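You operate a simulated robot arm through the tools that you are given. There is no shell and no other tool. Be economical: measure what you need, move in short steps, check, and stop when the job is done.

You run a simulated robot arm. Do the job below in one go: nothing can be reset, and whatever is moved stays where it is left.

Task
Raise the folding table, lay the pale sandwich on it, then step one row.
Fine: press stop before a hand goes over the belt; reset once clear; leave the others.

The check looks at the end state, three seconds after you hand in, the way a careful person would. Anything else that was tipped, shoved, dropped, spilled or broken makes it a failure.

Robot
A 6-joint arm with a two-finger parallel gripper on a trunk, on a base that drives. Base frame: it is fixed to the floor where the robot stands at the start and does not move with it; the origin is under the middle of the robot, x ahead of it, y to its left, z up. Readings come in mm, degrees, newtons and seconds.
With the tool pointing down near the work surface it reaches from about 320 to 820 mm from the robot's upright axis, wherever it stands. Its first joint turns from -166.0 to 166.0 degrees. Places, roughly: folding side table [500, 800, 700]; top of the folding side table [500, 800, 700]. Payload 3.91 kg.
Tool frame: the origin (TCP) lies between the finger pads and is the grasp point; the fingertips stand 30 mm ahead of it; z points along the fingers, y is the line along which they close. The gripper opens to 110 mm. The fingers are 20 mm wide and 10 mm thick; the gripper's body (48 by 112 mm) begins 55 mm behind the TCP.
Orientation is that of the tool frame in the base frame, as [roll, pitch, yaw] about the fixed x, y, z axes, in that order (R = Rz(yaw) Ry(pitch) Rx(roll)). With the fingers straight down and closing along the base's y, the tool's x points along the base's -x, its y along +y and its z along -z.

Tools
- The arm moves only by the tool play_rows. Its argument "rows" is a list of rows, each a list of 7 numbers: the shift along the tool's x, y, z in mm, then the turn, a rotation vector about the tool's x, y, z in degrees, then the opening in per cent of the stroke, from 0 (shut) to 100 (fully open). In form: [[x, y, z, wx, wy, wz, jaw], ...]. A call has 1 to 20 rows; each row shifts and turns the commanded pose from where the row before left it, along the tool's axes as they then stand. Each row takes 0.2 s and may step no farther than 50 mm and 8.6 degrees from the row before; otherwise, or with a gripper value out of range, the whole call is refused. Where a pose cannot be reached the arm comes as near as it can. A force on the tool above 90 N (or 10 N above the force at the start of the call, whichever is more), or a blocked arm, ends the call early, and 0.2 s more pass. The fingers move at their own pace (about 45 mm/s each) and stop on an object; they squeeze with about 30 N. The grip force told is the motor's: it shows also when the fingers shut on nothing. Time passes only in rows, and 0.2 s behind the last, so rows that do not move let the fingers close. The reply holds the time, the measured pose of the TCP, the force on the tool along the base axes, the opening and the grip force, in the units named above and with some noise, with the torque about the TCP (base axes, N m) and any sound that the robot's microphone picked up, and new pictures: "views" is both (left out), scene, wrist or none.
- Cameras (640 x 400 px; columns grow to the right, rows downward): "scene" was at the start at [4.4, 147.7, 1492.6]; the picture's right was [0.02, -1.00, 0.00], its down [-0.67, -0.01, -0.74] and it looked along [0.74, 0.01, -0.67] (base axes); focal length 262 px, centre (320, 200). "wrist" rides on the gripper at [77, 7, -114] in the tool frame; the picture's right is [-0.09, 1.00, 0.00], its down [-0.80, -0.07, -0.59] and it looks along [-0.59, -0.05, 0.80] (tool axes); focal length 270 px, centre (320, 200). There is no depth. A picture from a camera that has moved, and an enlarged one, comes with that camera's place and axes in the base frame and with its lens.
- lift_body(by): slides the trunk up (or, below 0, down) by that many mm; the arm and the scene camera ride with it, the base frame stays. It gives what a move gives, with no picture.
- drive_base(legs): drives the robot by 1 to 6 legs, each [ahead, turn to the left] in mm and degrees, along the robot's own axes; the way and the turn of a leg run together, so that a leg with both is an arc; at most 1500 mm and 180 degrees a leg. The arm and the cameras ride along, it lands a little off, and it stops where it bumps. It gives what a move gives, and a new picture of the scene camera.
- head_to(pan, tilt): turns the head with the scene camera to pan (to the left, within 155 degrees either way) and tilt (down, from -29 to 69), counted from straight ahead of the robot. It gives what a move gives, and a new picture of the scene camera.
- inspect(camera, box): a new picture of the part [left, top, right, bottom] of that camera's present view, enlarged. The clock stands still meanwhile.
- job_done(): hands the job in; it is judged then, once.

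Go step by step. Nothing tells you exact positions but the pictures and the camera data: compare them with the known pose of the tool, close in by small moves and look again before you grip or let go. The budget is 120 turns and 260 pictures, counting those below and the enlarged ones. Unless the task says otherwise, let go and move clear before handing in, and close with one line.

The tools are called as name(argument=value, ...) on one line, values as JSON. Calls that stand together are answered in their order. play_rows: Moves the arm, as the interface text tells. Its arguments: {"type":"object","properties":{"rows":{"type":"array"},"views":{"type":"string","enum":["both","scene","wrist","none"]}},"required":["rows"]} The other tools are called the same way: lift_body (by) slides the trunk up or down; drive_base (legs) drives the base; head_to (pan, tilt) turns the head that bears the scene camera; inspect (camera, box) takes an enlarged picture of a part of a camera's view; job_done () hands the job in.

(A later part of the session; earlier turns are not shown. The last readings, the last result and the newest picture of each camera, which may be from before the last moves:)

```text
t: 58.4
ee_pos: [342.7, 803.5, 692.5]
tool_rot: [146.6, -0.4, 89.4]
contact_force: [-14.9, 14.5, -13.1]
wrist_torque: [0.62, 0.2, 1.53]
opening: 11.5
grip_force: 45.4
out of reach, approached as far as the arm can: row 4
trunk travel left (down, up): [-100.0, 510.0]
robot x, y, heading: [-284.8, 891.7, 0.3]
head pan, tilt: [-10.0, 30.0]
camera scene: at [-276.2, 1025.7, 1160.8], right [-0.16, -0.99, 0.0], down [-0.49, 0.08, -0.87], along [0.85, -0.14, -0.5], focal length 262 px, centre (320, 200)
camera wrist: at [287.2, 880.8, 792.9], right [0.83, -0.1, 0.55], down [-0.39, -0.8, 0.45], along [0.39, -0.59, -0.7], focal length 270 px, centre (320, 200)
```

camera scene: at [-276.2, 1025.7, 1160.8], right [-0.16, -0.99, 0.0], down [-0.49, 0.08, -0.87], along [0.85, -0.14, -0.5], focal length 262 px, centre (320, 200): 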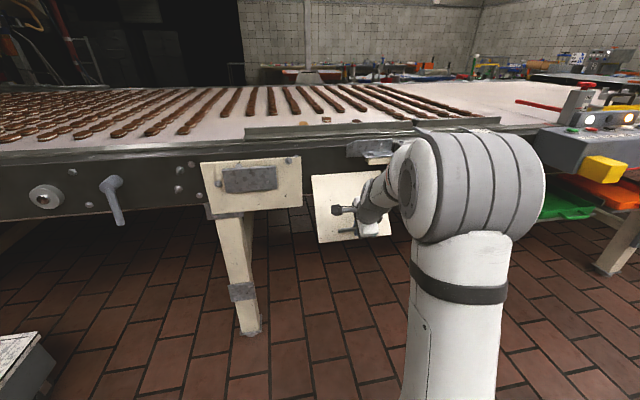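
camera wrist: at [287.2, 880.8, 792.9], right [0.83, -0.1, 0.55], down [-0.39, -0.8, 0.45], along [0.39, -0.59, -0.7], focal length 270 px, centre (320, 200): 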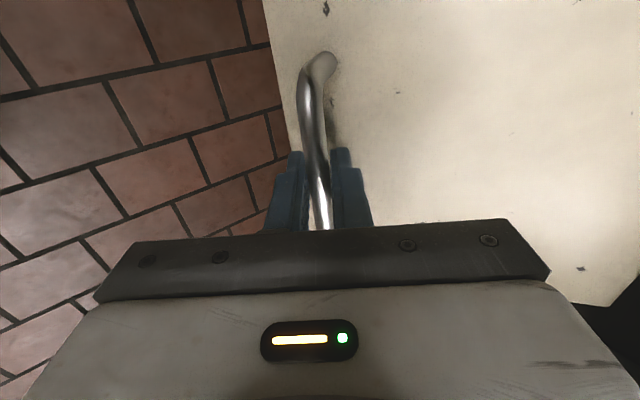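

At about 43°. Continuing to 75°.

play_rows(rows=[[0, 1.5, -17.5, 3.9, 0, 0, 0], [0, 1.7, -17.5, 3.9, 0, 0, 0], [0, 2, -17, 3.9, 0, 0, 0], [0, 2.4, -16.5, 3.9, 0, 0, 0], [0, 2.7, -16.6, 3.9, 0, 0, 0], [0, 2.9, -16.3, 3.9, 0, 0, 0], [0, 0, 0, 0, 0, 0, 0]])

```text
t: 60.0
ee_pos: [311.4, 803.7, 791.1]
tool_rot: [170.1, -0.3, 89.3]
contact_force: [-51.3, 15.5, -7.0]
wrist_torque: [-0.57, 0.43, 0.78]
opening: 11.8
grip_force: 44.8
trunk travel left (down, up): [-100.0, 510.0]
robot x, y, heading: [-283.0, 890.2, 0.5]
head pan, tilt: [-10.0, 30.0]
camera scene: at [-280.3, 1026.2, 1160.9], right [-0.16, -0.99, 0.0], down [-0.49, 0.08, -0.87], along [0.86, -0.14, -0.5], focal length 262 px, centre (320, 200)
camera wrist: at [298.7, 879.2, 906.3], right [0.98, -0.1, 0.17], down [-0.18, -0.8, 0.57], along [0.08, -0.59, -0.8], focal length 270 px, centre (320, 200)
```

scene: 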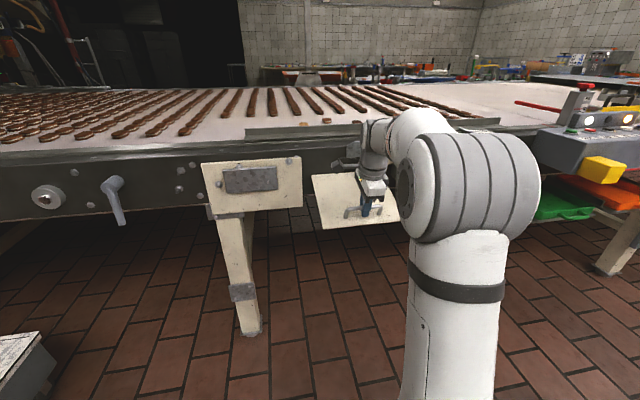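
wrist: 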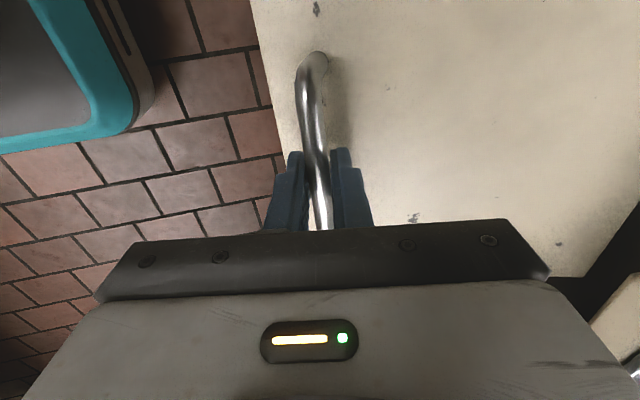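

Force shows the true radius is a few mm larger, so I'll ease outward a little while finishing to 90°.

play_rows(rows=[[0, -2.5, -15, 3.9, 0, 0, 0], [0, 2, -15, 3.9, 0, 0, 0], [0, 3, -8, 2, 0, 0, 0], [0, 0, 0, 0, 0, 0, 0]])

```text
t: 61.0
ee_pos: [312.3, 802.1, 829.7]
tool_rot: [179.2, -0.3, 89.3]
contact_force: [-20.4, 17.6, 9.1]
wrist_torque: [0.05, 0.08, 0.84]
opening: 11.7
grip_force: 45.4
trunk travel left (down, up): [-100.0, 510.0]
robot x, y, heading: [-285.6, 888.1, 0.5]
head pan, tilt: [-10.0, 30.0]
camera scene: at [-278.6, 1026.6, 1160.9], right [-0.16, -0.99, 0.0], down [-0.49, 0.08, -0.87], along [0.86, -0.14, -0.5], focal length 262 px, centre (320, 200)
camera wrist: at [318.7, 879.0, 946.3], right [0.99, -0.1, 0.01], down [-0.09, -0.8, 0.59], along [-0.05, -0.59, -0.81], focal length 270 px, centre (320, 200)
```

scene: 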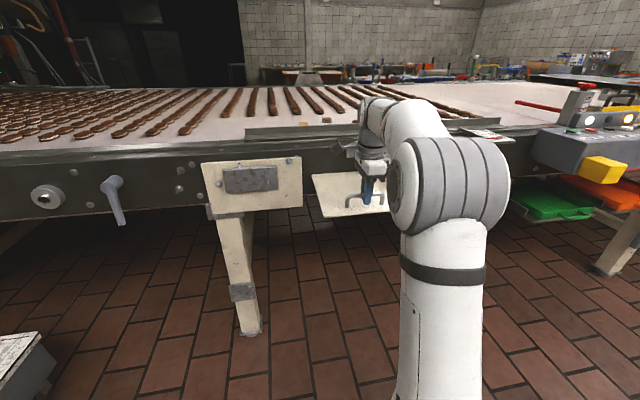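
wrist: 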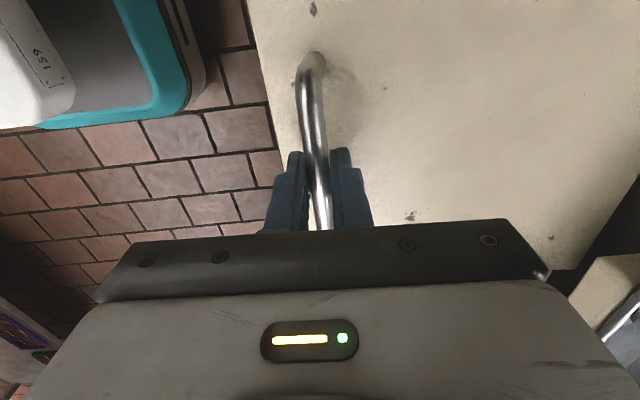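

About 86° now. Lifting on in small steps, listening for a latch.

play_rows(rows=[[0, -1, -6, 0, 0, 0, 0], [0, 0, -6, 0, 0, 0, 0], [0, 1, -5, 0, 0, 0, 0], [0, 0, 0, 0, 0, 0, 0]])

```text
t: 62.0
ee_pos: [313.7, 802.0, 845.7]
tool_rot: [179.3, -0.2, 89.2]
contact_force: [6.9, 17.7, 4.8]
wrist_torque: [0.45, -0.07, 0.91]
opening: 12.1
grip_force: 44.3
trunk travel left (down, up): [-100.0, 510.0]
robot x, y, heading: [-283.5, 887.3, 0.7]
head pan, tilt: [-10.0, 30.0]
camera scene: at [-275.9, 1026.5, 1160.8], right [-0.16, -0.99, 0.0], down [-0.49, 0.08, -0.87], along [0.85, -0.14, -0.5], focal length 262 px, centre (320, 200)
camera wrist: at [321.2, 878.8, 960.9], right [0.99, -0.1, 0.01], down [-0.09, -0.8, 0.59], along [-0.05, -0.59, -0.81], focal length 270 px, centre (320, 200)
```

scene: 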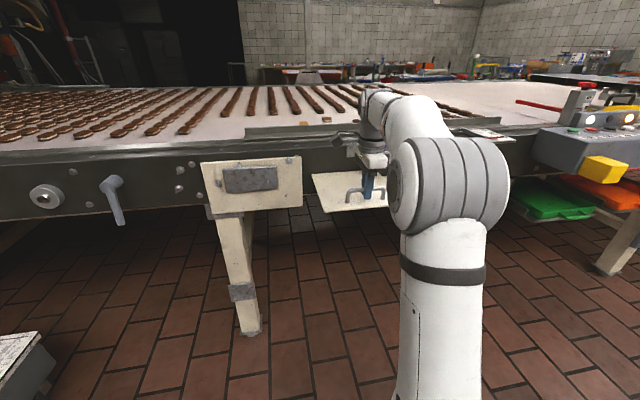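
wrist: 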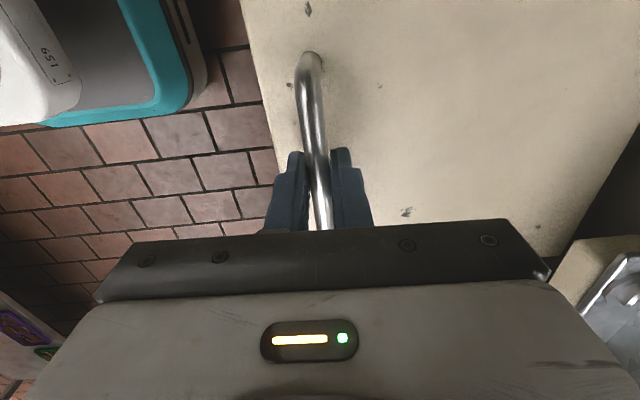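

Close to level. I'll inspect how the flap stands now.

inspect(camera="scene", box=[290, 120, 430, 230])

play_rows(rows=[[0, 0, -5, 0, 0, 0, 0], [0, 1, -5, 0, 0, 0, 0], [0, 1, -5, 0, 0, 0, 0], [0, 0, 0, 0, 0, 0, 0]], views="wrist")

```text
3.64 times, centred on (360, 175) of scene
camera zoom: at [-275.9, 1026.5, 1160.8], right [-0.16, -0.99, 0.0], down [-0.49, 0.08, -0.87], along [0.85, -0.14, -0.5], focal length 952 px, centre (174, 291)
```

zoom: 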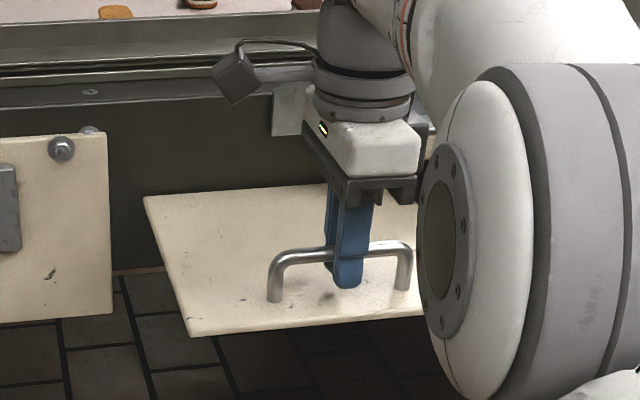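

```text
t: 63.0
ee_pos: [316.1, 799.7, 857.0]
tool_rot: [179.7, -0.3, 89.2]
contact_force: [-13.1, 5.8, -35.0]
wrist_torque: [0.0, 0.19, 0.89]
opening: 12.1
grip_force: 45.1
trunk travel left (down, up): [-100.0, 510.0]
robot x, y, heading: [-282.8, 890.4, 0.4]
head pan, tilt: [-10.0, 30.0]
camera wrist: at [323.6, 875.8, 973.0], right [0.99, -0.1, 0.0], down [-0.08, -0.8, 0.59], along [-0.06, -0.59, -0.81], focal length 270 px, centre (320, 200)
```

wrist: 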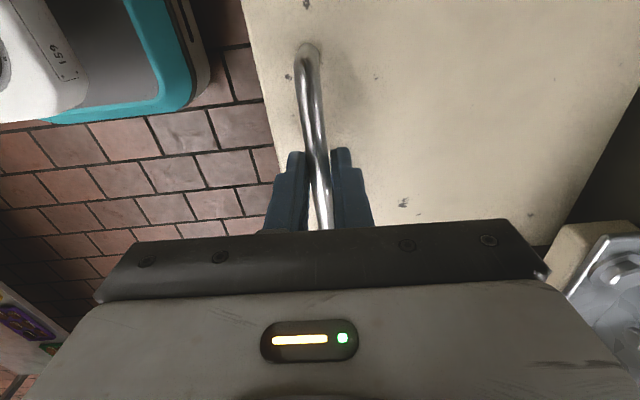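

It meets an upper stop here (‑35 N). Now lowering gently with the grip on to feel if it catches.

play_rows(rows=[[0, 0, 5, 0, 0, 0, 0], [0, 0, 5, 0, 0, 0, 0], [0, 0, 4, 0, 0, 0, 0], [0, 0, 0, 0, 0, 0, 0]], views="none")

play_rows(rows=[[0, 0, 4, 0, 0, 0, 0], [0, 0, 4, 0, 0, 0, 0], [0, 0, 0, 0, 0, 0, 0]], views="none")

```text
t: 64.0
ee_pos: [314.1, 799.2, 848.5]
tool_rot: [179.2, -0.1, 89.3]
contact_force: [-12.3, -8.0, 10.5]
wrist_torque: [-1.3, 0.09, 0.92]
opening: 12.1
grip_force: 45.0
trunk travel left (down, up): [-100.0, 510.0]
robot x, y, heading: [-284.2, 893.6, 0.4]
head pan, tilt: [-10.0, 30.0]
```

```text
t: 64.8
ee_pos: [313.5, 799.9, 839.4]
tool_rot: [179.4, -0.3, 89.2]
contact_force: [-25.9, -13.2, 9.2]
wrist_torque: [-0.85, 0.45, 0.91]
opening: 12.2
grip_force: 45.2
trunk travel left (down, up): [-100.0, 510.0]
robot x, y, heading: [-284.4, 893.3, 0.5]
head pan, tilt: [-10.0, 30.0]
```

No clear catch. I'll lift again firmly past level to see whether a latch clicks.

play_rows(rows=[[0, 0, -6, 0, 0, 0, 0], [0, 0, -6, 0, 0, 0, 0], [0, 1, -6, 0, 0, 0, 0], [0, 1, -5, 0, 0, 0, 0], [0, 0, -3, 0, 0, 0, 0], [0, 0, 0, 0, 0, 0, 0]], views="scene")

```text
t: 66.2
ee_pos: [316.2, 801.7, 862.0]
tool_rot: [180.0, -0.5, 89.3]
contact_force: [-29.9, -3.7, -35.1]
wrist_torque: [-0.12, 0.55, 0.96]
opening: 12.0
grip_force: 45.0
trunk travel left (down, up): [-100.0, 510.0]
robot x, y, heading: [-286.1, 885.3, 0.8]
head pan, tilt: [-10.0, 30.0]
camera scene: at [-276.3, 1024.3, 1160.8], right [-0.16, -0.99, 0.0], down [-0.49, 0.08, -0.87], along [0.85, -0.14, -0.5], focal length 262 px, centre (320, 200)
```

scene: 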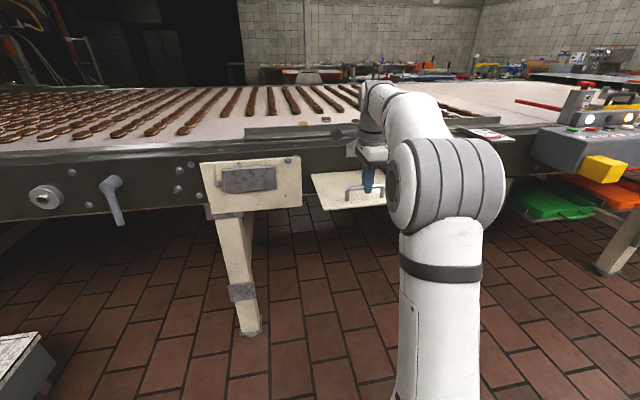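

inspect(camera="scene", box=[290, 120, 430, 230])

inspect(camera="wrist", box=[200, 0, 640, 275])

```text
3.64 times, centred on (360, 175) of scene
camera zoom: at [-276.3, 1024.3, 1160.8], right [-0.16, -0.99, 0.0], down [-0.49, 0.08, -0.87], along [0.85, -0.14, -0.5], focal length 952 px, centre (174, 291)
```

zoom: 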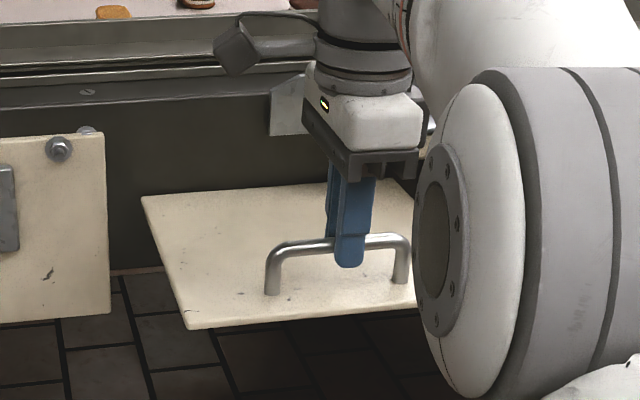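

```text
1.45 times, centred on (420, 138) of wrist
camera zoom: at [323.6, 876.3, 977.3], right [0.99, -0.1, 0.0], down [-0.08, -0.8, 0.59], along [-0.06, -0.58, -0.81], focal length 393 px, centre (174, 291)
```

zoom: 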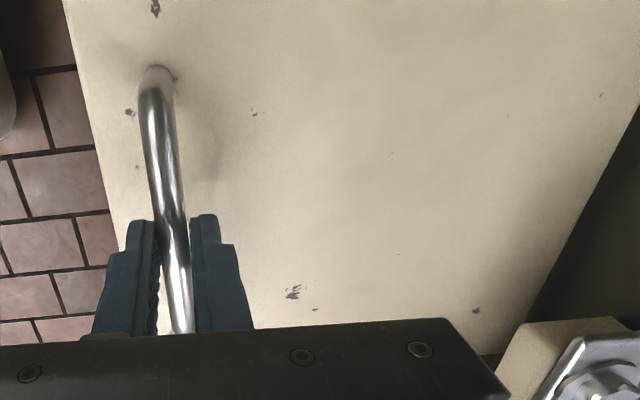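

The flap is level at its 90° stop (surface z≈803), and earlier lowering met upward resistance, so the hinge seems to hold by itself. I'll open the fingers around the bar and check.

play_rows(rows=[[0, 0, 0, 0, 0, 0, 15], [0, 0, 0, 0, 0, 0, 20], [0, 0, 0, 0, 0, 0, 30], [0, 0, 0, 0, 0, 0, 30]], views="scene")

inspect(camera="scene", box=[290, 120, 430, 230])

```text
t: 67.2
ee_pos: [316.8, 800.9, 864.8]
tool_rot: [179.4, -0.3, 89.3]
contact_force: [0.1, -0.6, -0.7]
wrist_torque: [0.0, 0.0, -0.01]
opening: 32.9
grip_force: 0.1
trunk travel left (down, up): [-100.0, 510.0]
robot x, y, heading: [-283.7, 893.7, 0.6]
head pan, tilt: [-10.0, 30.0]
camera scene: at [-276.1, 1025.0, 1161.0], right [-0.16, -0.99, 0.0], down [-0.49, 0.08, -0.87], along [0.85, -0.14, -0.5], focal length 262 px, centre (320, 200)
```

scene: 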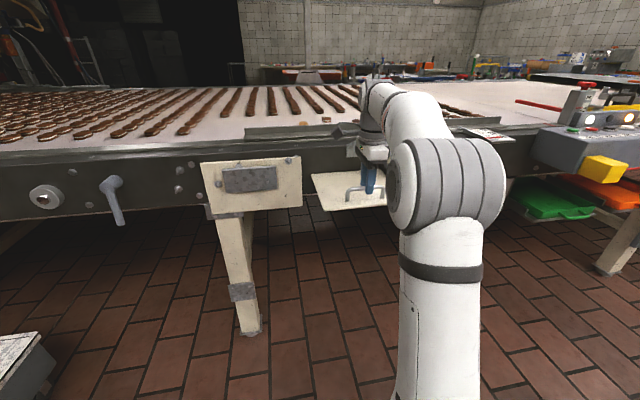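

```text
3.64 times, centred on (360, 175) of scene
camera zoom: at [-276.1, 1025.0, 1161.0], right [-0.16, -0.99, 0.0], down [-0.49, 0.08, -0.87], along [0.85, -0.14, -0.5], focal length 952 px, centre (174, 291)
```

zoom: 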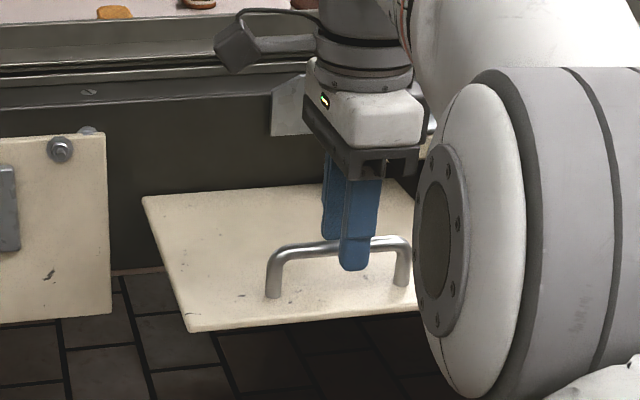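

The flap holds level on its own. Raising the trunk clear, then driving forward for the sandwich.

lift_body(by=350)

drive_base(legs=[[260, 0]])

head_to(pan=0, tilt=50)

inspect(camera="wrist", box=[0, 0, 640, 400])

```text
t: 70.6
ee_pos: [318.5, 801.2, 1213.4]
tool_rot: [179.4, -0.3, 89.3]
contact_force: [-0.2, 0.4, 0.1]
wrist_torque: [0.0, -0.03, 0.01]
opening: 33.0
grip_force: 0.1
trunk travel left (down, up): [-450.0, 160.0]
robot x, y, heading: [-286.7, 891.3, 0.5]
head pan, tilt: [-10.0, 30.0]
```

```text
t: 72.4
ee_pos: [577.9, 803.9, 1214.9]
tool_rot: [179.5, -0.4, 89.3]
contact_force: [1.0, -0.5, -0.3]
wrist_torque: [0.0, 0.02, 0.02]
opening: 33.0
grip_force: 0.1
trunk travel left (down, up): [-450.0, 160.0]
robot x, y, heading: [-23.1, 893.6, 0.6]
head pan, tilt: [-10.0, 30.0]
camera scene: at [-15.6, 1027.4, 1511.0], right [-0.16, -0.99, 0.0], down [-0.49, 0.08, -0.87], along [0.85, -0.14, -0.5], focal length 262 px, centre (320, 200)
```

scene: 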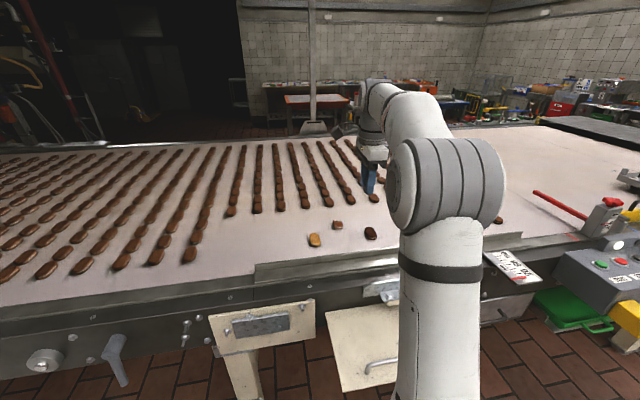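

```text
t: 73.3
ee_pos: [577.3, 803.3, 1213.2]
tool_rot: [179.5, -0.2, 89.3]
contact_force: [-0.3, 0.3, 0.3]
wrist_torque: [-0.01, -0.01, -0.01]
opening: 33.3
grip_force: 0.1
trunk travel left (down, up): [-450.0, 160.0]
robot x, y, heading: [-23.3, 890.1, 0.8]
head pan, tilt: [0.0, 50.0]
camera scene: at [-28.5, 1043.0, 1481.5], right [0.01, -1.0, 0.0], down [-0.77, -0.01, -0.64], along [0.64, 0.01, -0.77], focal length 262 px, centre (320, 200)
```

scene: 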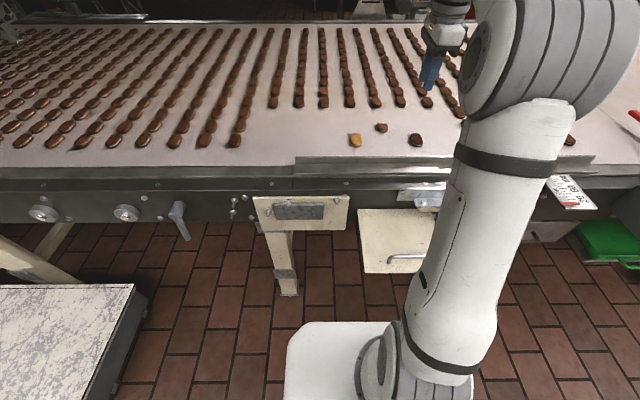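

```text
1.00 times, centred on (320, 200) of wrist (not enlarged: the box is as wide or as high as the picture)
camera zoom: at [583.7, 879.1, 1329.5], right [0.99, -0.1, 0.01], down [-0.09, -0.8, 0.59], along [-0.05, -0.59, -0.81], focal length 270 px, centre (320, 200)
```

zoom: 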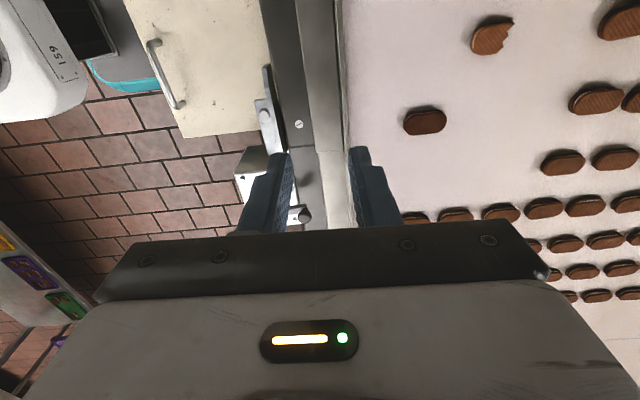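

The table still holds. Zooming on the pale sandwich for its orientation.

inspect(camera="scene", box=[310, 105, 450, 175])

```text
4.57 times, centred on (380, 140) of scene
camera zoom: at [-28.5, 1043.0, 1481.5], right [0.01, -1.0, 0.0], down [-0.77, -0.01, -0.64], along [0.64, 0.01, -0.77], focal length 1197 px, centre (46, 474)
```

zoom: 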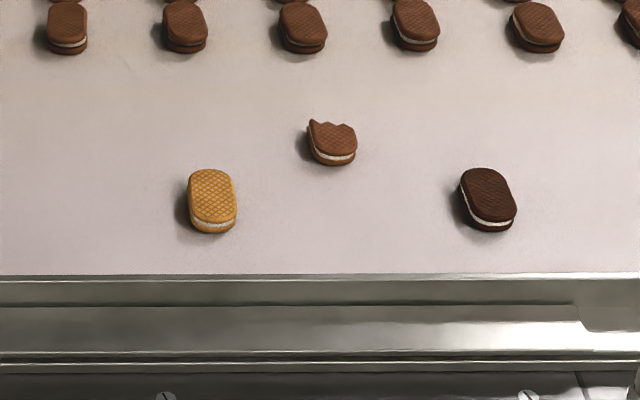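

The pale sandwich lies with its long axis along x, about 35 mm wide. Turning the gripper to close along y and moving above (733, 927).

play_rows(rows=[[0, 0, 0, 0, 0, -8.2, 60], [0, 0, 0, 0, 0, -8.2, 60], [0, 0, 0, 0, 0, -8.2, 60], [0, 0, 0, 0, 0, -8.2, 60], [0, 0, 0, 0, 0, -8.2, 60], [0, 0, 0, 0, 0, -8.2, 60], [0, 0, 0, 0, 0, -8.2, 60], [0, 0, 0, 0, 0, -8.2, 60], [0, 0, 0, 0, 0, -8.2, 60], [0, 0, 0, 0, 0, -8.2, 60], [0, 0, 0, 0, 0, -8.2, 60], [-31, 25, 0, 0, 0, 0, 60], [-31, 25, 0, 0, 0, 0, 60], [-31, 25, 0, 0, 0, 0, 60], [-31, 25, 0, 0, 0, 0, 60], [-31, 24, 0, 0, 0, 0, 60], [0, 0, 50, 0, 0, 0, 60], [0, 0, 50, 0, 0, 0, 60], [0, 0, 50, 0, 0, 0, 60], [0, 0, 0, 0, 0, 0, 60]])

```text
t: 77.5
ee_pos: [707.9, 919.7, 1054.8]
tool_rot: [179.7, 0.6, 179.5]
contact_force: [0.5, -0.3, 0.3]
wrist_torque: [0.02, 0.02, 0.03]
opening: 65.6
grip_force: 0.0
out of reach, approached as far as the arm can: row 16
trunk travel left (down, up): [-450.0, 160.0]
robot x, y, heading: [-27.1, 894.2, 0.3]
head pan, tilt: [0.0, 50.0]
camera scene: at [-28.5, 1043.0, 1481.5], right [0.01, -1.0, 0.0], down [-0.77, -0.01, -0.64], along [0.64, 0.01, -0.77], focal length 262 px, centre (320, 200)
camera wrist: at [630.0, 926.5, 1169.0], right [0.1, 1.0, 0.01], down [0.79, -0.08, 0.6], along [0.6, -0.05, -0.8], focal length 270 px, centre (320, 200)
```

scene: 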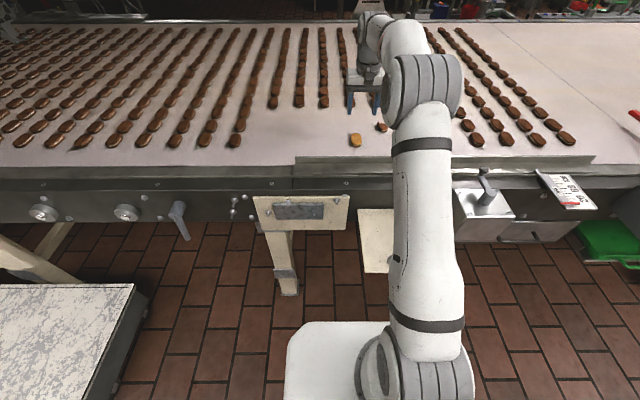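
wrist: 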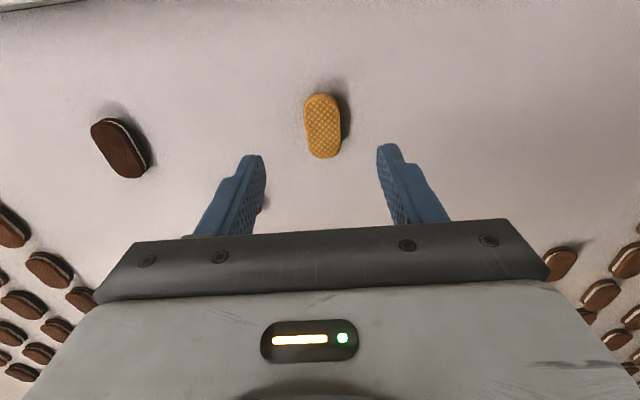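

The sandwich is at (735, 921), top z≈899. Moving over and descending to 50 mm above it.

play_rows(rows=[[-13.5, 1, 20, 0, 0, 0, 60], [-13.5, 0, 30, 0, 0, 0, 60], [0, 0, 45, 0, 0, 0, 60], [0, 0, 0, 0, 0, 0, 60]])

```text
t: 78.5
ee_pos: [736.3, 921.0, 959.0]
tool_rot: [179.7, 0.5, 179.5]
contact_force: [0.6, 0.2, 0.2]
wrist_torque: [-0.02, 0.01, -0.04]
opening: 65.9
grip_force: 0.1
trunk travel left (down, up): [-450.0, 160.0]
robot x, y, heading: [-32.7, 894.6, 0.8]
head pan, tilt: [0.0, 50.0]
camera scene: at [-28.3, 1043.0, 1481.5], right [0.01, -1.0, 0.0], down [-0.77, -0.01, -0.64], along [0.64, 0.01, -0.77], focal length 262 px, centre (320, 200)
camera wrist: at [657.8, 928.2, 1074.9], right [0.1, 1.0, 0.01], down [0.79, -0.08, 0.6], along [0.6, -0.05, -0.8], focal length 270 px, centre (320, 200)
```

scene: 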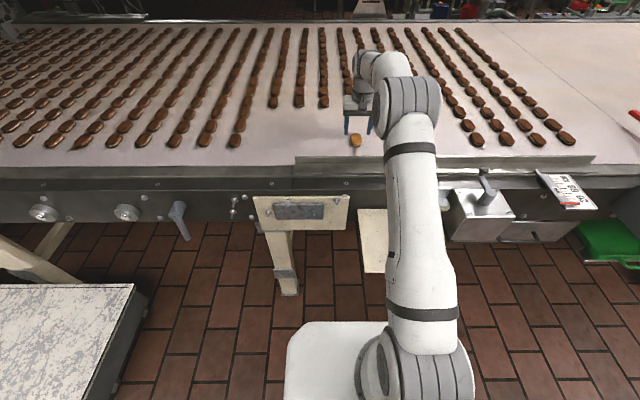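
wrist: 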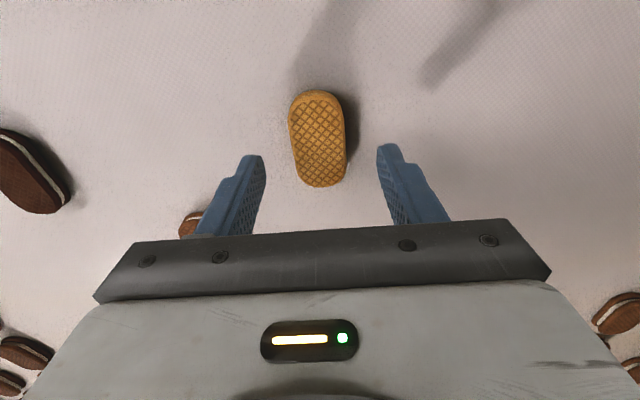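

Well centred. Descending to fingertip height ~892, in small steps at the end.

play_rows(rows=[[0, 0, 20, 0, 0, 0, 60], [0, 0, 13, 0, 0, 0, 60], [0, 0, 3, 0, 0, 0, 60], [0, 0, 0, 0, 0, 0, 60]], views="wrist")

```text
t: 79.5
ee_pos: [736.8, 920.7, 932.0]
tool_rot: [179.7, 1.2, 179.4]
contact_force: [7.9, 0.2, 34.1]
wrist_torque: [-1.44, 0.08, 0.28]
opening: 66.0
grip_force: 0.0
trunk travel left (down, up): [-450.0, 160.0]
robot x, y, heading: [-24.3, 891.0, 0.4]
head pan, tilt: [0.0, 50.0]
camera wrist: at [656.9, 928.1, 1043.7], right [0.1, 1.0, 0.01], down [0.79, -0.08, 0.61], along [0.61, -0.05, -0.79], focal length 270 px, centre (320, 200)
```

wrist: 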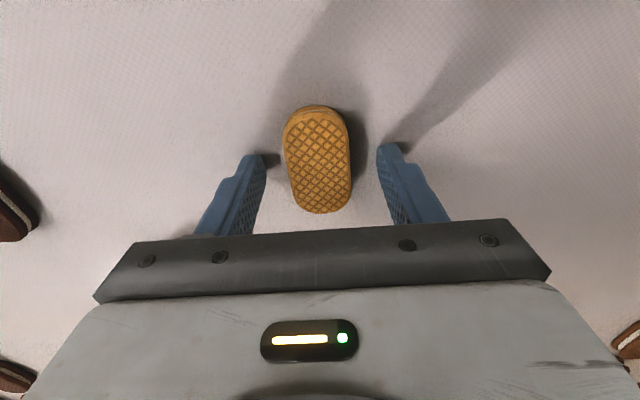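

The tips touched the belt at z≈901. Backing up 12 mm, shifting 7 mm toward the sandwich's centre, then closing.

play_rows(rows=[[0, 0, -12, 0, 0, 0, 60], [7, 0, 0, 0, 0, 0, 60], [0, 0, 0, 0, 0, 0, 35], [0, 0, 0, 0, 0, 0, 35], [0, 0, 0, 0, 0, 0, 0], [0, 0, 0, 0, 0, 0, 0], [0, 0, 0, 0, 0, 0, 0]])

```text
t: 81.1
ee_pos: [728.9, 922.2, 936.7]
tool_rot: [179.7, 0.7, 179.5]
contact_force: [-0.5, 0.7, 0.0]
wrist_torque: [0.05, 0.0, -0.01]
opening: 33.4
grip_force: 30.2
trunk travel left (down, up): [-450.0, 160.0]
robot x, y, heading: [-27.4, 893.2, 0.6]
head pan, tilt: [0.0, 50.0]
camera scene: at [-28.3, 1043.0, 1481.5], right [0.01, -1.0, 0.0], down [-0.77, -0.01, -0.64], along [0.64, 0.01, -0.77], focal length 262 px, centre (320, 200)
camera wrist: at [651.4, 928.3, 1050.7], right [0.1, 1.0, 0.01], down [0.79, -0.08, 0.6], along [0.6, -0.05, -0.8], focal length 270 px, centre (320, 200)
```

scene: 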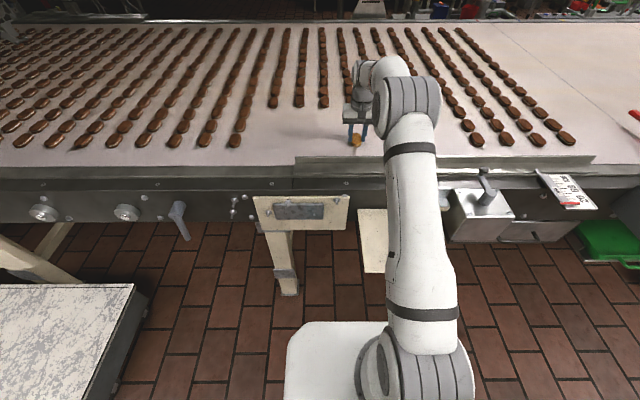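
wrist: 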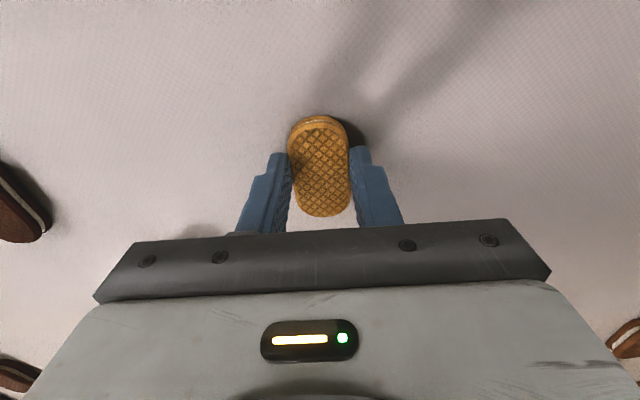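

Sandwich gripped (33 mm). Lifting and carrying it above the table at about (410, 830).

play_rows(rows=[[0, 0, -20, 0, 0, 0, 0], [0, 0, -40, 0, 0, 0, 0], [0, 0, -50, 0, 0, 0, 0], [0, 0, -40, 0, 0, 0, 0], [45.5, -13.1, 0, 0, 0, 0, 0], [45.5, -13.1, 0, 0, 0, 0, 0], [45.5, -13.1, 0, 0, 0, 0, 0], [45.5, -13.1, 0, 0, 0, 0, 0], [45.5, -13.1, 0, 0, 0, 0, 0], [45.5, -13.1, 0, 0, 0, 0, 0], [45.5, -13.1, 0, 0, 0, 0, 0], [0, 0, 0, 0, 0, 0, 0]])

```text
t: 83.7
ee_pos: [409.3, 832.3, 1081.4]
tool_rot: [179.8, 0.6, 179.4]
contact_force: [-0.9, 0.3, 0.9]
wrist_torque: [0.03, 0.0, 0.0]
opening: 33.6
grip_force: 30.0
trunk travel left (down, up): [-450.0, 160.0]
robot x, y, heading: [-28.0, 894.9, 0.5]
head pan, tilt: [0.0, 50.0]
camera scene: at [-28.6, 1042.9, 1481.5], right [0.01, -1.0, 0.0], down [-0.77, -0.01, -0.64], along [0.64, 0.01, -0.77], focal length 262 px, centre (320, 200)
camera wrist: at [330.4, 838.5, 1196.3], right [0.1, 1.0, 0.01], down [0.79, -0.08, 0.6], along [0.6, -0.05, -0.8], focal length 270 px, centre (320, 200)
```

scene: 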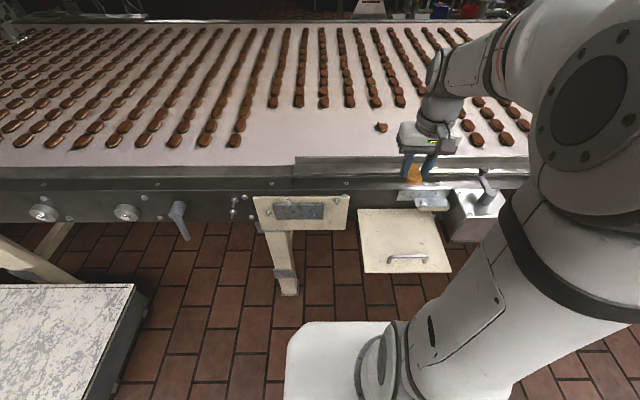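
wrist: 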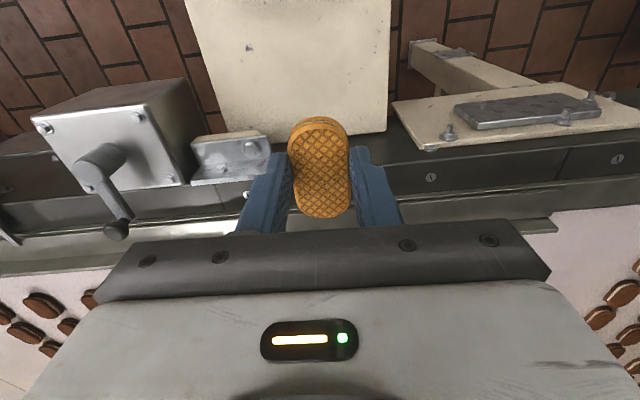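

Table corners confirm the surface spans x 277–502, y 682–926. Lowering to about 12 mm above it.

play_rows(rows=[[0, 0, 50, 0, 0, 0, 0], [0, 0, 50, 0, 0, 0, 0], [0, 0, 50, 0, 0, 0, 0], [0, 0, 50, 0, 0, 0, 0], [0, 0, 26, 0, 0, 0, 0], [0, 0, 0, 0, 0, 0, 0]])

inspect(camera="scene", box=[340, 150, 480, 290])

```text
t: 85.1
ee_pos: [410.2, 833.9, 855.6]
tool_rot: [179.7, 0.6, 179.6]
contact_force: [0.0, -0.4, -0.1]
wrist_torque: [0.0, 0.01, 0.0]
opening: 33.4
grip_force: 29.9
trunk travel left (down, up): [-450.0, 160.0]
robot x, y, heading: [-24.1, 891.2, 0.4]
head pan, tilt: [0.0, 50.0]
camera scene: at [-28.6, 1043.0, 1481.5], right [0.01, -1.0, 0.0], down [-0.77, -0.01, -0.64], along [0.64, 0.01, -0.77], focal length 262 px, centre (320, 200)
camera wrist: at [332.6, 840.4, 969.6], right [0.1, 1.0, 0.01], down [0.79, -0.08, 0.6], along [0.6, -0.05, -0.8], focal length 270 px, centre (320, 200)
```

scene: 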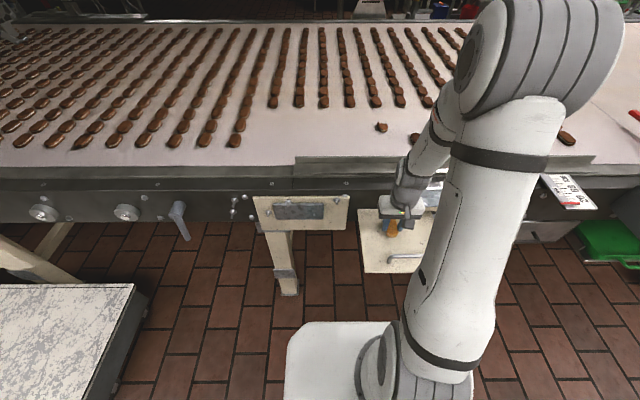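
wrist: 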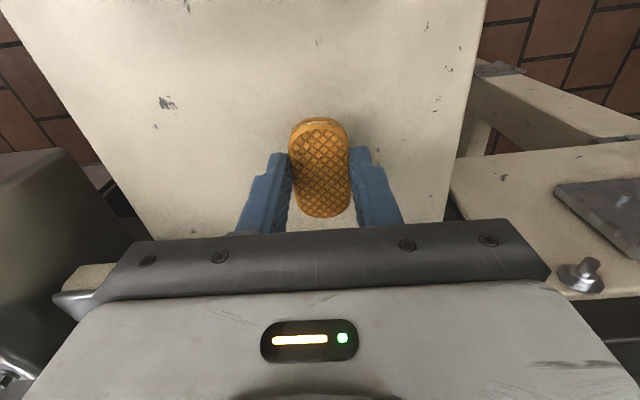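

```text
2.86 times, centred on (410, 220) of scene
camera zoom: at [-28.6, 1043.0, 1481.5], right [0.01, -1.0, 0.0], down [-0.77, -0.01, -0.64], along [0.64, 0.01, -0.77], focal length 748 px, centre (63, 143)
```

zoom: 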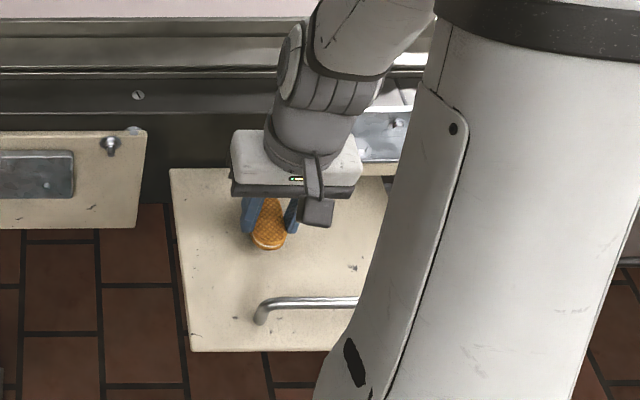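

Right over the board. Lowering 3 mm at a time to feel contact.

play_rows(rows=[[0, 0, 3, 0, 0, 0, 0], [0, 0, 3, 0, 0, 0, 0], [0, 0, 3, 0, 0, 0, 0], [0, 0, 3, 0, 0, 0, 0]], views="wrist")

```text
t: 86.1
ee_pos: [411.3, 831.9, 844.8]
tool_rot: [179.7, 0.6, 179.5]
contact_force: [-0.6, -0.6, 0.5]
wrist_torque: [-0.03, -0.01, 0.0]
opening: 33.6
grip_force: 30.1
trunk travel left (down, up): [-450.0, 160.0]
robot x, y, heading: [-24.4, 892.6, 0.6]
head pan, tilt: [0.0, 50.0]
camera wrist: at [332.6, 839.7, 958.7], right [0.1, 1.0, 0.01], down [0.79, -0.08, 0.6], along [0.6, -0.05, -0.8], focal length 270 px, centre (320, 200)
```

wrist: 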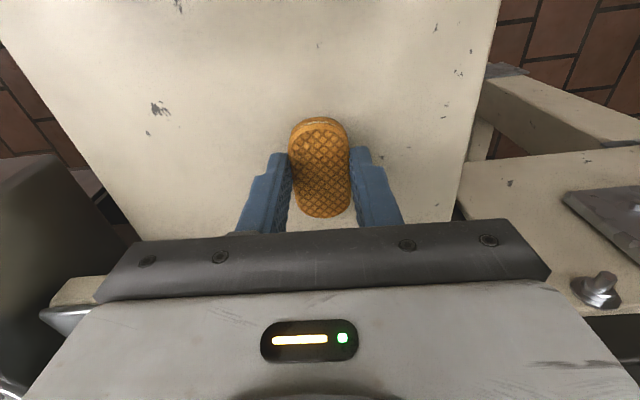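

play_rows(rows=[[0, 0, 2, 0, 0, 0, 0], [0, 0, 2, 0, 0, 0, 0], [0, 0, 2, 0, 0, 0, 0]], views="none")

```text
t: 86.9
ee_pos: [409.5, 833.4, 840.8]
tool_rot: [179.7, 0.7, 179.5]
contact_force: [-2.5, -0.6, 20.0]
wrist_torque: [0.0, -0.54, 0.02]
opening: 33.4
grip_force: 29.5
trunk travel left (down, up): [-450.0, 160.0]
robot x, y, heading: [-23.1, 892.1, 0.4]
head pan, tilt: [0.0, 50.0]
```

Contact (20 N) and the table holds. Easing 2 mm, opening, and rising.

play_rows(rows=[[0, 0, -3, 0, 0, 0, 0], [0, 0, 0, 0, 0, 0, 45], [0, 0, 0, 0, 0, 0, 60], [0, 0, 0, 0, 0, 0, 60], [0, 0, -15, 0, 0, 0, 60], [0, 0, -45, 0, 0, 0, 60], [0, 0, -50, 0, 0, 0, 60], [0, 0, -50, 0, 0, 0, 60], [0, 0, -50, 0, 0, 0, 60], [0, 0, -50, 0, 0, 0, 60], [0, 0, -50, 0, 0, 0, 0], [0, 0, -50, 0, 0, 0, 0], [0, 0, 0, 0, 0, 0, 0]])

```text
t: 89.7
ee_pos: [407.1, 831.1, 1204.1]
tool_rot: [179.7, 0.6, 179.5]
contact_force: [-0.8, 0.2, -0.8]
wrist_torque: [0.0, 0.0, 0.01]
opening: 0.1
grip_force: 4.1
trunk travel left (down, up): [-450.0, 160.0]
robot x, y, heading: [-25.2, 893.1, 0.4]
head pan, tilt: [0.0, 50.0]
camera scene: at [-28.7, 1043.0, 1481.5], right [0.01, -1.0, 0.0], down [-0.77, -0.01, -0.64], along [0.64, 0.01, -0.77], focal length 262 px, centre (320, 200)
camera wrist: at [328.8, 837.8, 1317.3], right [0.1, 1.0, 0.01], down [0.79, -0.08, 0.6], along [0.6, -0.05, -0.8], focal length 270 px, centre (320, 200)
```

scene: 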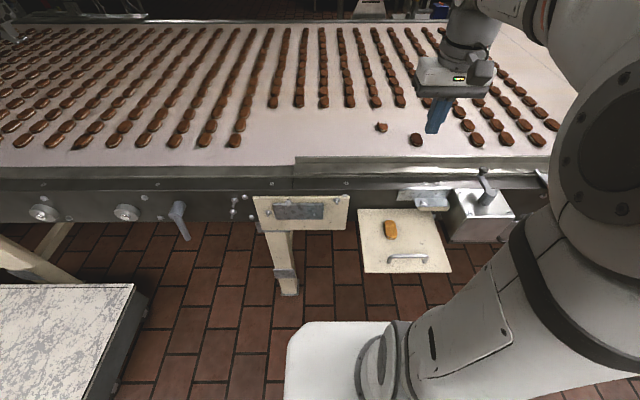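
wrist: 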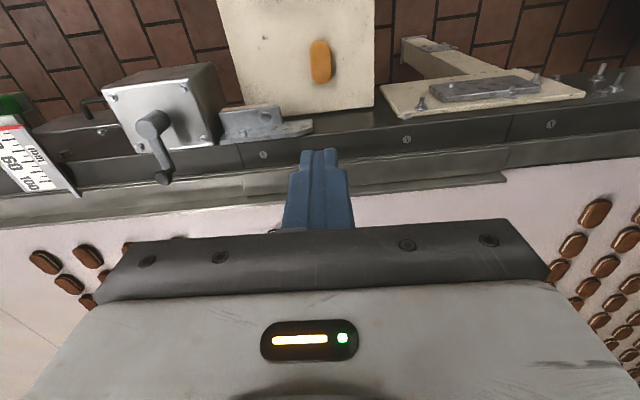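

The pale sandwich lies on the level table, and the hand is clear of the belt. Driving back to the panel for RESET, then STEP.

drive_base(legs=[[-80, 0], [0, -90], [950, 0], [0, 90], [100, 0]])

```text
t: 103.7
ee_pos: [438.3, -123.4, 1203.4]
tool_rot: [179.7, 0.5, 178.9]
contact_force: [0.9, 0.9, 0.0]
wrist_torque: [-0.03, 0.01, 0.0]
opening: 0.0
grip_force: 30.0
trunk travel left (down, up): [-450.0, 160.0]
robot x, y, heading: [5.1, -57.3, 0.3]
head pan, tilt: [0.0, 50.0]
camera scene: at [3.5, 88.1, 1481.5], right [0.01, -1.0, 0.0], down [-0.77, -0.01, -0.64], along [0.64, 0.0, -0.77], focal length 262 px, centre (320, 200)
```

scene: 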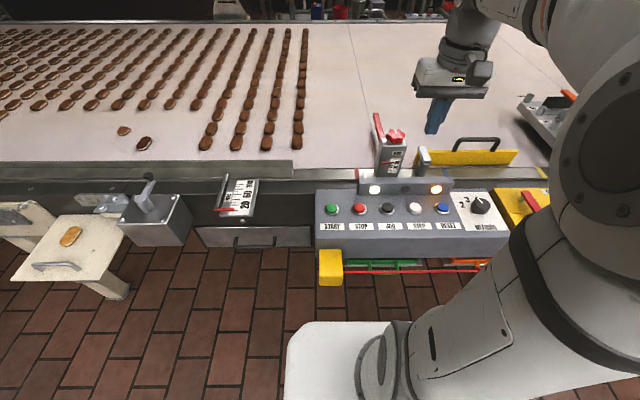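

Table and sandwich still fine. Checking button positions in the wrist view.

inspect(camera="wrist", box=[0, 0, 400, 250])

```text
1.60 times, centred on (200, 125) of wrist
camera zoom: at [360.1, -116.3, 1316.3], right [0.11, 0.99, 0.01], down [0.79, -0.09, 0.6], along [0.6, -0.06, -0.8], focal length 432 px, centre (512, 320)
```

zoom: 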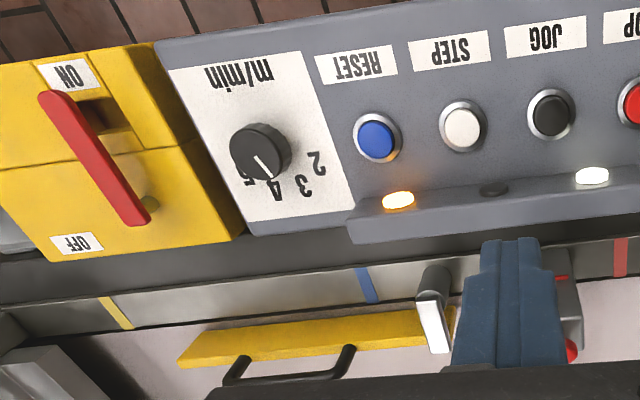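

RESET at about (444, -240), STEP at about (444, -164). Moving above RESET.

play_rows(rows=[[-2, -39, 0, 0, 0, 0, 0], [-2, -39, 0, 0, 0, 0, 0], [-2, -39, 0, 0, 0, 0, 0], [0, 0, 50, 0, 0, 0, 0], [0, 0, 50, 0, 0, 0, 0], [0, 0, 50, 0, 0, 0, 0], [0, 0, 50, 0, 0, 0, 0], [0, 0, 0, 0, 0, 0, 0]], views="wrist")

```text
t: 105.5
ee_pos: [442.5, -241.1, 1002.3]
tool_rot: [179.7, 0.6, 178.9]
contact_force: [-0.9, -0.3, -0.1]
wrist_torque: [-0.01, 0.0, 0.02]
opening: 0.0
grip_force: 30.1
trunk travel left (down, up): [-450.0, 160.0]
robot x, y, heading: [4.0, -64.2, 0.4]
head pan, tilt: [0.0, 50.0]
camera wrist: at [364.9, -233.4, 1116.3], right [0.11, 0.99, 0.01], down [0.79, -0.09, 0.6], along [0.6, -0.06, -0.8], focal length 270 px, centre (320, 200)
```

wrist: 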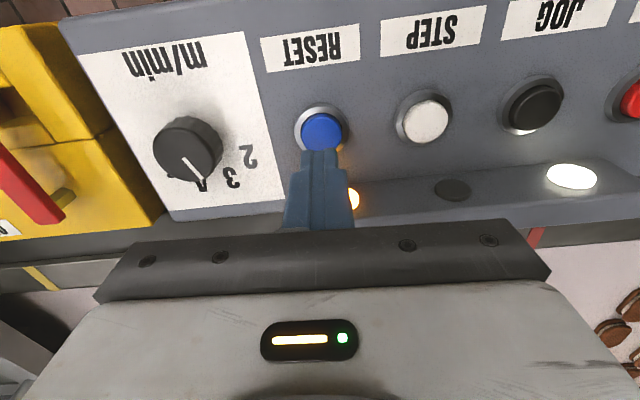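

Aligned with RESET. Pressing.

play_rows(rows=[[-1, 0, 20, 0, 0, 0, 0], [0, 0, 18, 0, 0, 0, 0], [0, 0, 3, 0, 0, 0, 0], [0, 0, 3, 0, 0, 0, 0], [0, 0, 3, 0, 0, 0, 0], [0, 0, 3, 0, 0, 0, 0]], views="wrist")

```text
t: 106.9
ee_pos: [443.5, -240.7, 953.7]
tool_rot: [179.8, 0.8, 178.9]
contact_force: [-0.5, -0.5, 23.1]
wrist_torque: [-0.07, 0.07, -0.01]
opening: 0.0
grip_force: 30.4
trunk travel left (down, up): [-450.0, 160.0]
robot x, y, heading: [6.1, -63.3, 0.2]
head pan, tilt: [0.0, 50.0]
heard: click
camera wrist: at [365.2, -232.2, 1068.1], right [0.11, 0.99, 0.01], down [0.79, -0.09, 0.61], along [0.6, -0.06, -0.8], focal length 270 px, centre (320, 200)
```

wrist: 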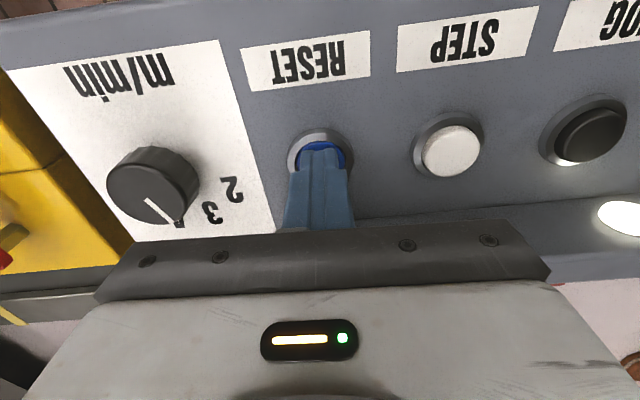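

Clicked. Rising and moving over STEP, checking that the amber lamp is out.

play_rows(rows=[[0, 0, -20, 0, 0, 0, 0], [0, 0, -30, 0, 0, 0, 0], [0, 38, 0, 0, 0, 0, 0], [0, 38, 0, 0, 0, 0, 0], [0, 0, 0, 0, 0, 0, 0]])

```text
t: 108.1
ee_pos: [444.2, -162.0, 1002.2]
tool_rot: [179.7, 0.6, 178.9]
contact_force: [0.0, 0.1, 0.7]
wrist_torque: [0.01, 0.01, 0.02]
opening: 0.0
grip_force: 30.2
trunk travel left (down, up): [-450.0, 160.0]
robot x, y, heading: [1.2, -63.4, 0.6]
head pan, tilt: [0.0, 50.0]
camera scene: at [1.4, 88.3, 1481.5], right [0.01, -1.0, 0.0], down [-0.77, -0.01, -0.64], along [0.64, 0.0, -0.77], focal length 262 px, centre (320, 200)
camera wrist: at [366.4, -154.5, 1116.5], right [0.11, 0.99, 0.01], down [0.79, -0.09, 0.6], along [0.6, -0.06, -0.8], focal length 270 px, centre (320, 200)
```

scene: 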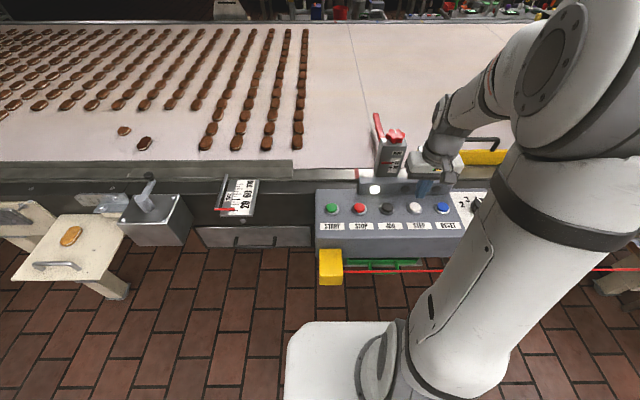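
wrist: 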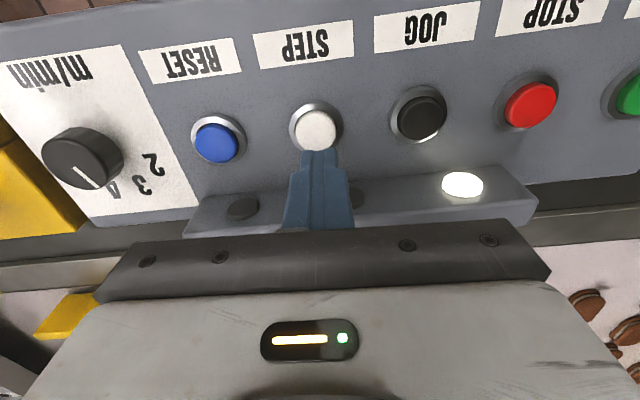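

Amber lamp is out, belt still. Pressing STEP once, quickly, then rising.

play_rows(rows=[[0, -1, 20, 0, 0, 0, 0], [0, 0, 18, 0, 0, 0, 0], [0, 0, 3, 0, 0, 0, 0], [0, 0, 3, 0, 0, 0, 0], [0, 0, 3, 0, 0, 0, 0], [0, 0, 3, 0, 0, 0, 0], [0, 0, -20, 0, 0, 0, 0], [0, 0, -40, 0, 0, 0, 0], [0, 0, 0, 0, 0, 0, 0]])

```text
t: 110.1
ee_pos: [444.1, -164.9, 1011.7]
tool_rot: [179.7, 0.6, 179.0]
contact_force: [0.7, 0.2, -0.6]
wrist_torque: [-0.03, -0.01, 0.02]
opening: 0.0
grip_force: 29.8
trunk travel left (down, up): [-450.0, 160.0]
robot x, y, heading: [3.1, -59.4, 0.5]
head pan, tilt: [0.0, 50.0]
heard: click
camera scene: at [1.3, 88.2, 1481.4], right [0.01, -1.0, 0.0], down [-0.77, -0.01, -0.64], along [0.64, 0.0, -0.77], focal length 262 px, centre (320, 200)
camera wrist: at [366.3, -157.7, 1126.0], right [0.11, 0.99, 0.01], down [0.79, -0.09, 0.6], along [0.6, -0.06, -0.8], focal length 270 px, centre (320, 200)
```

scene: 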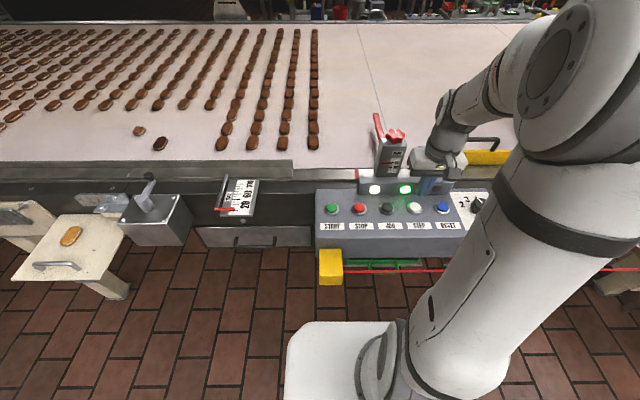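
wrist: 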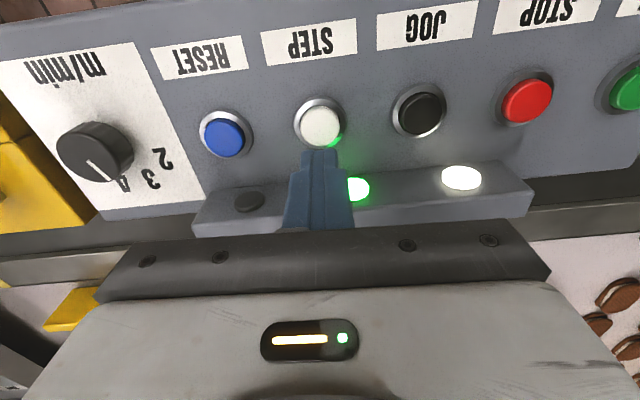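

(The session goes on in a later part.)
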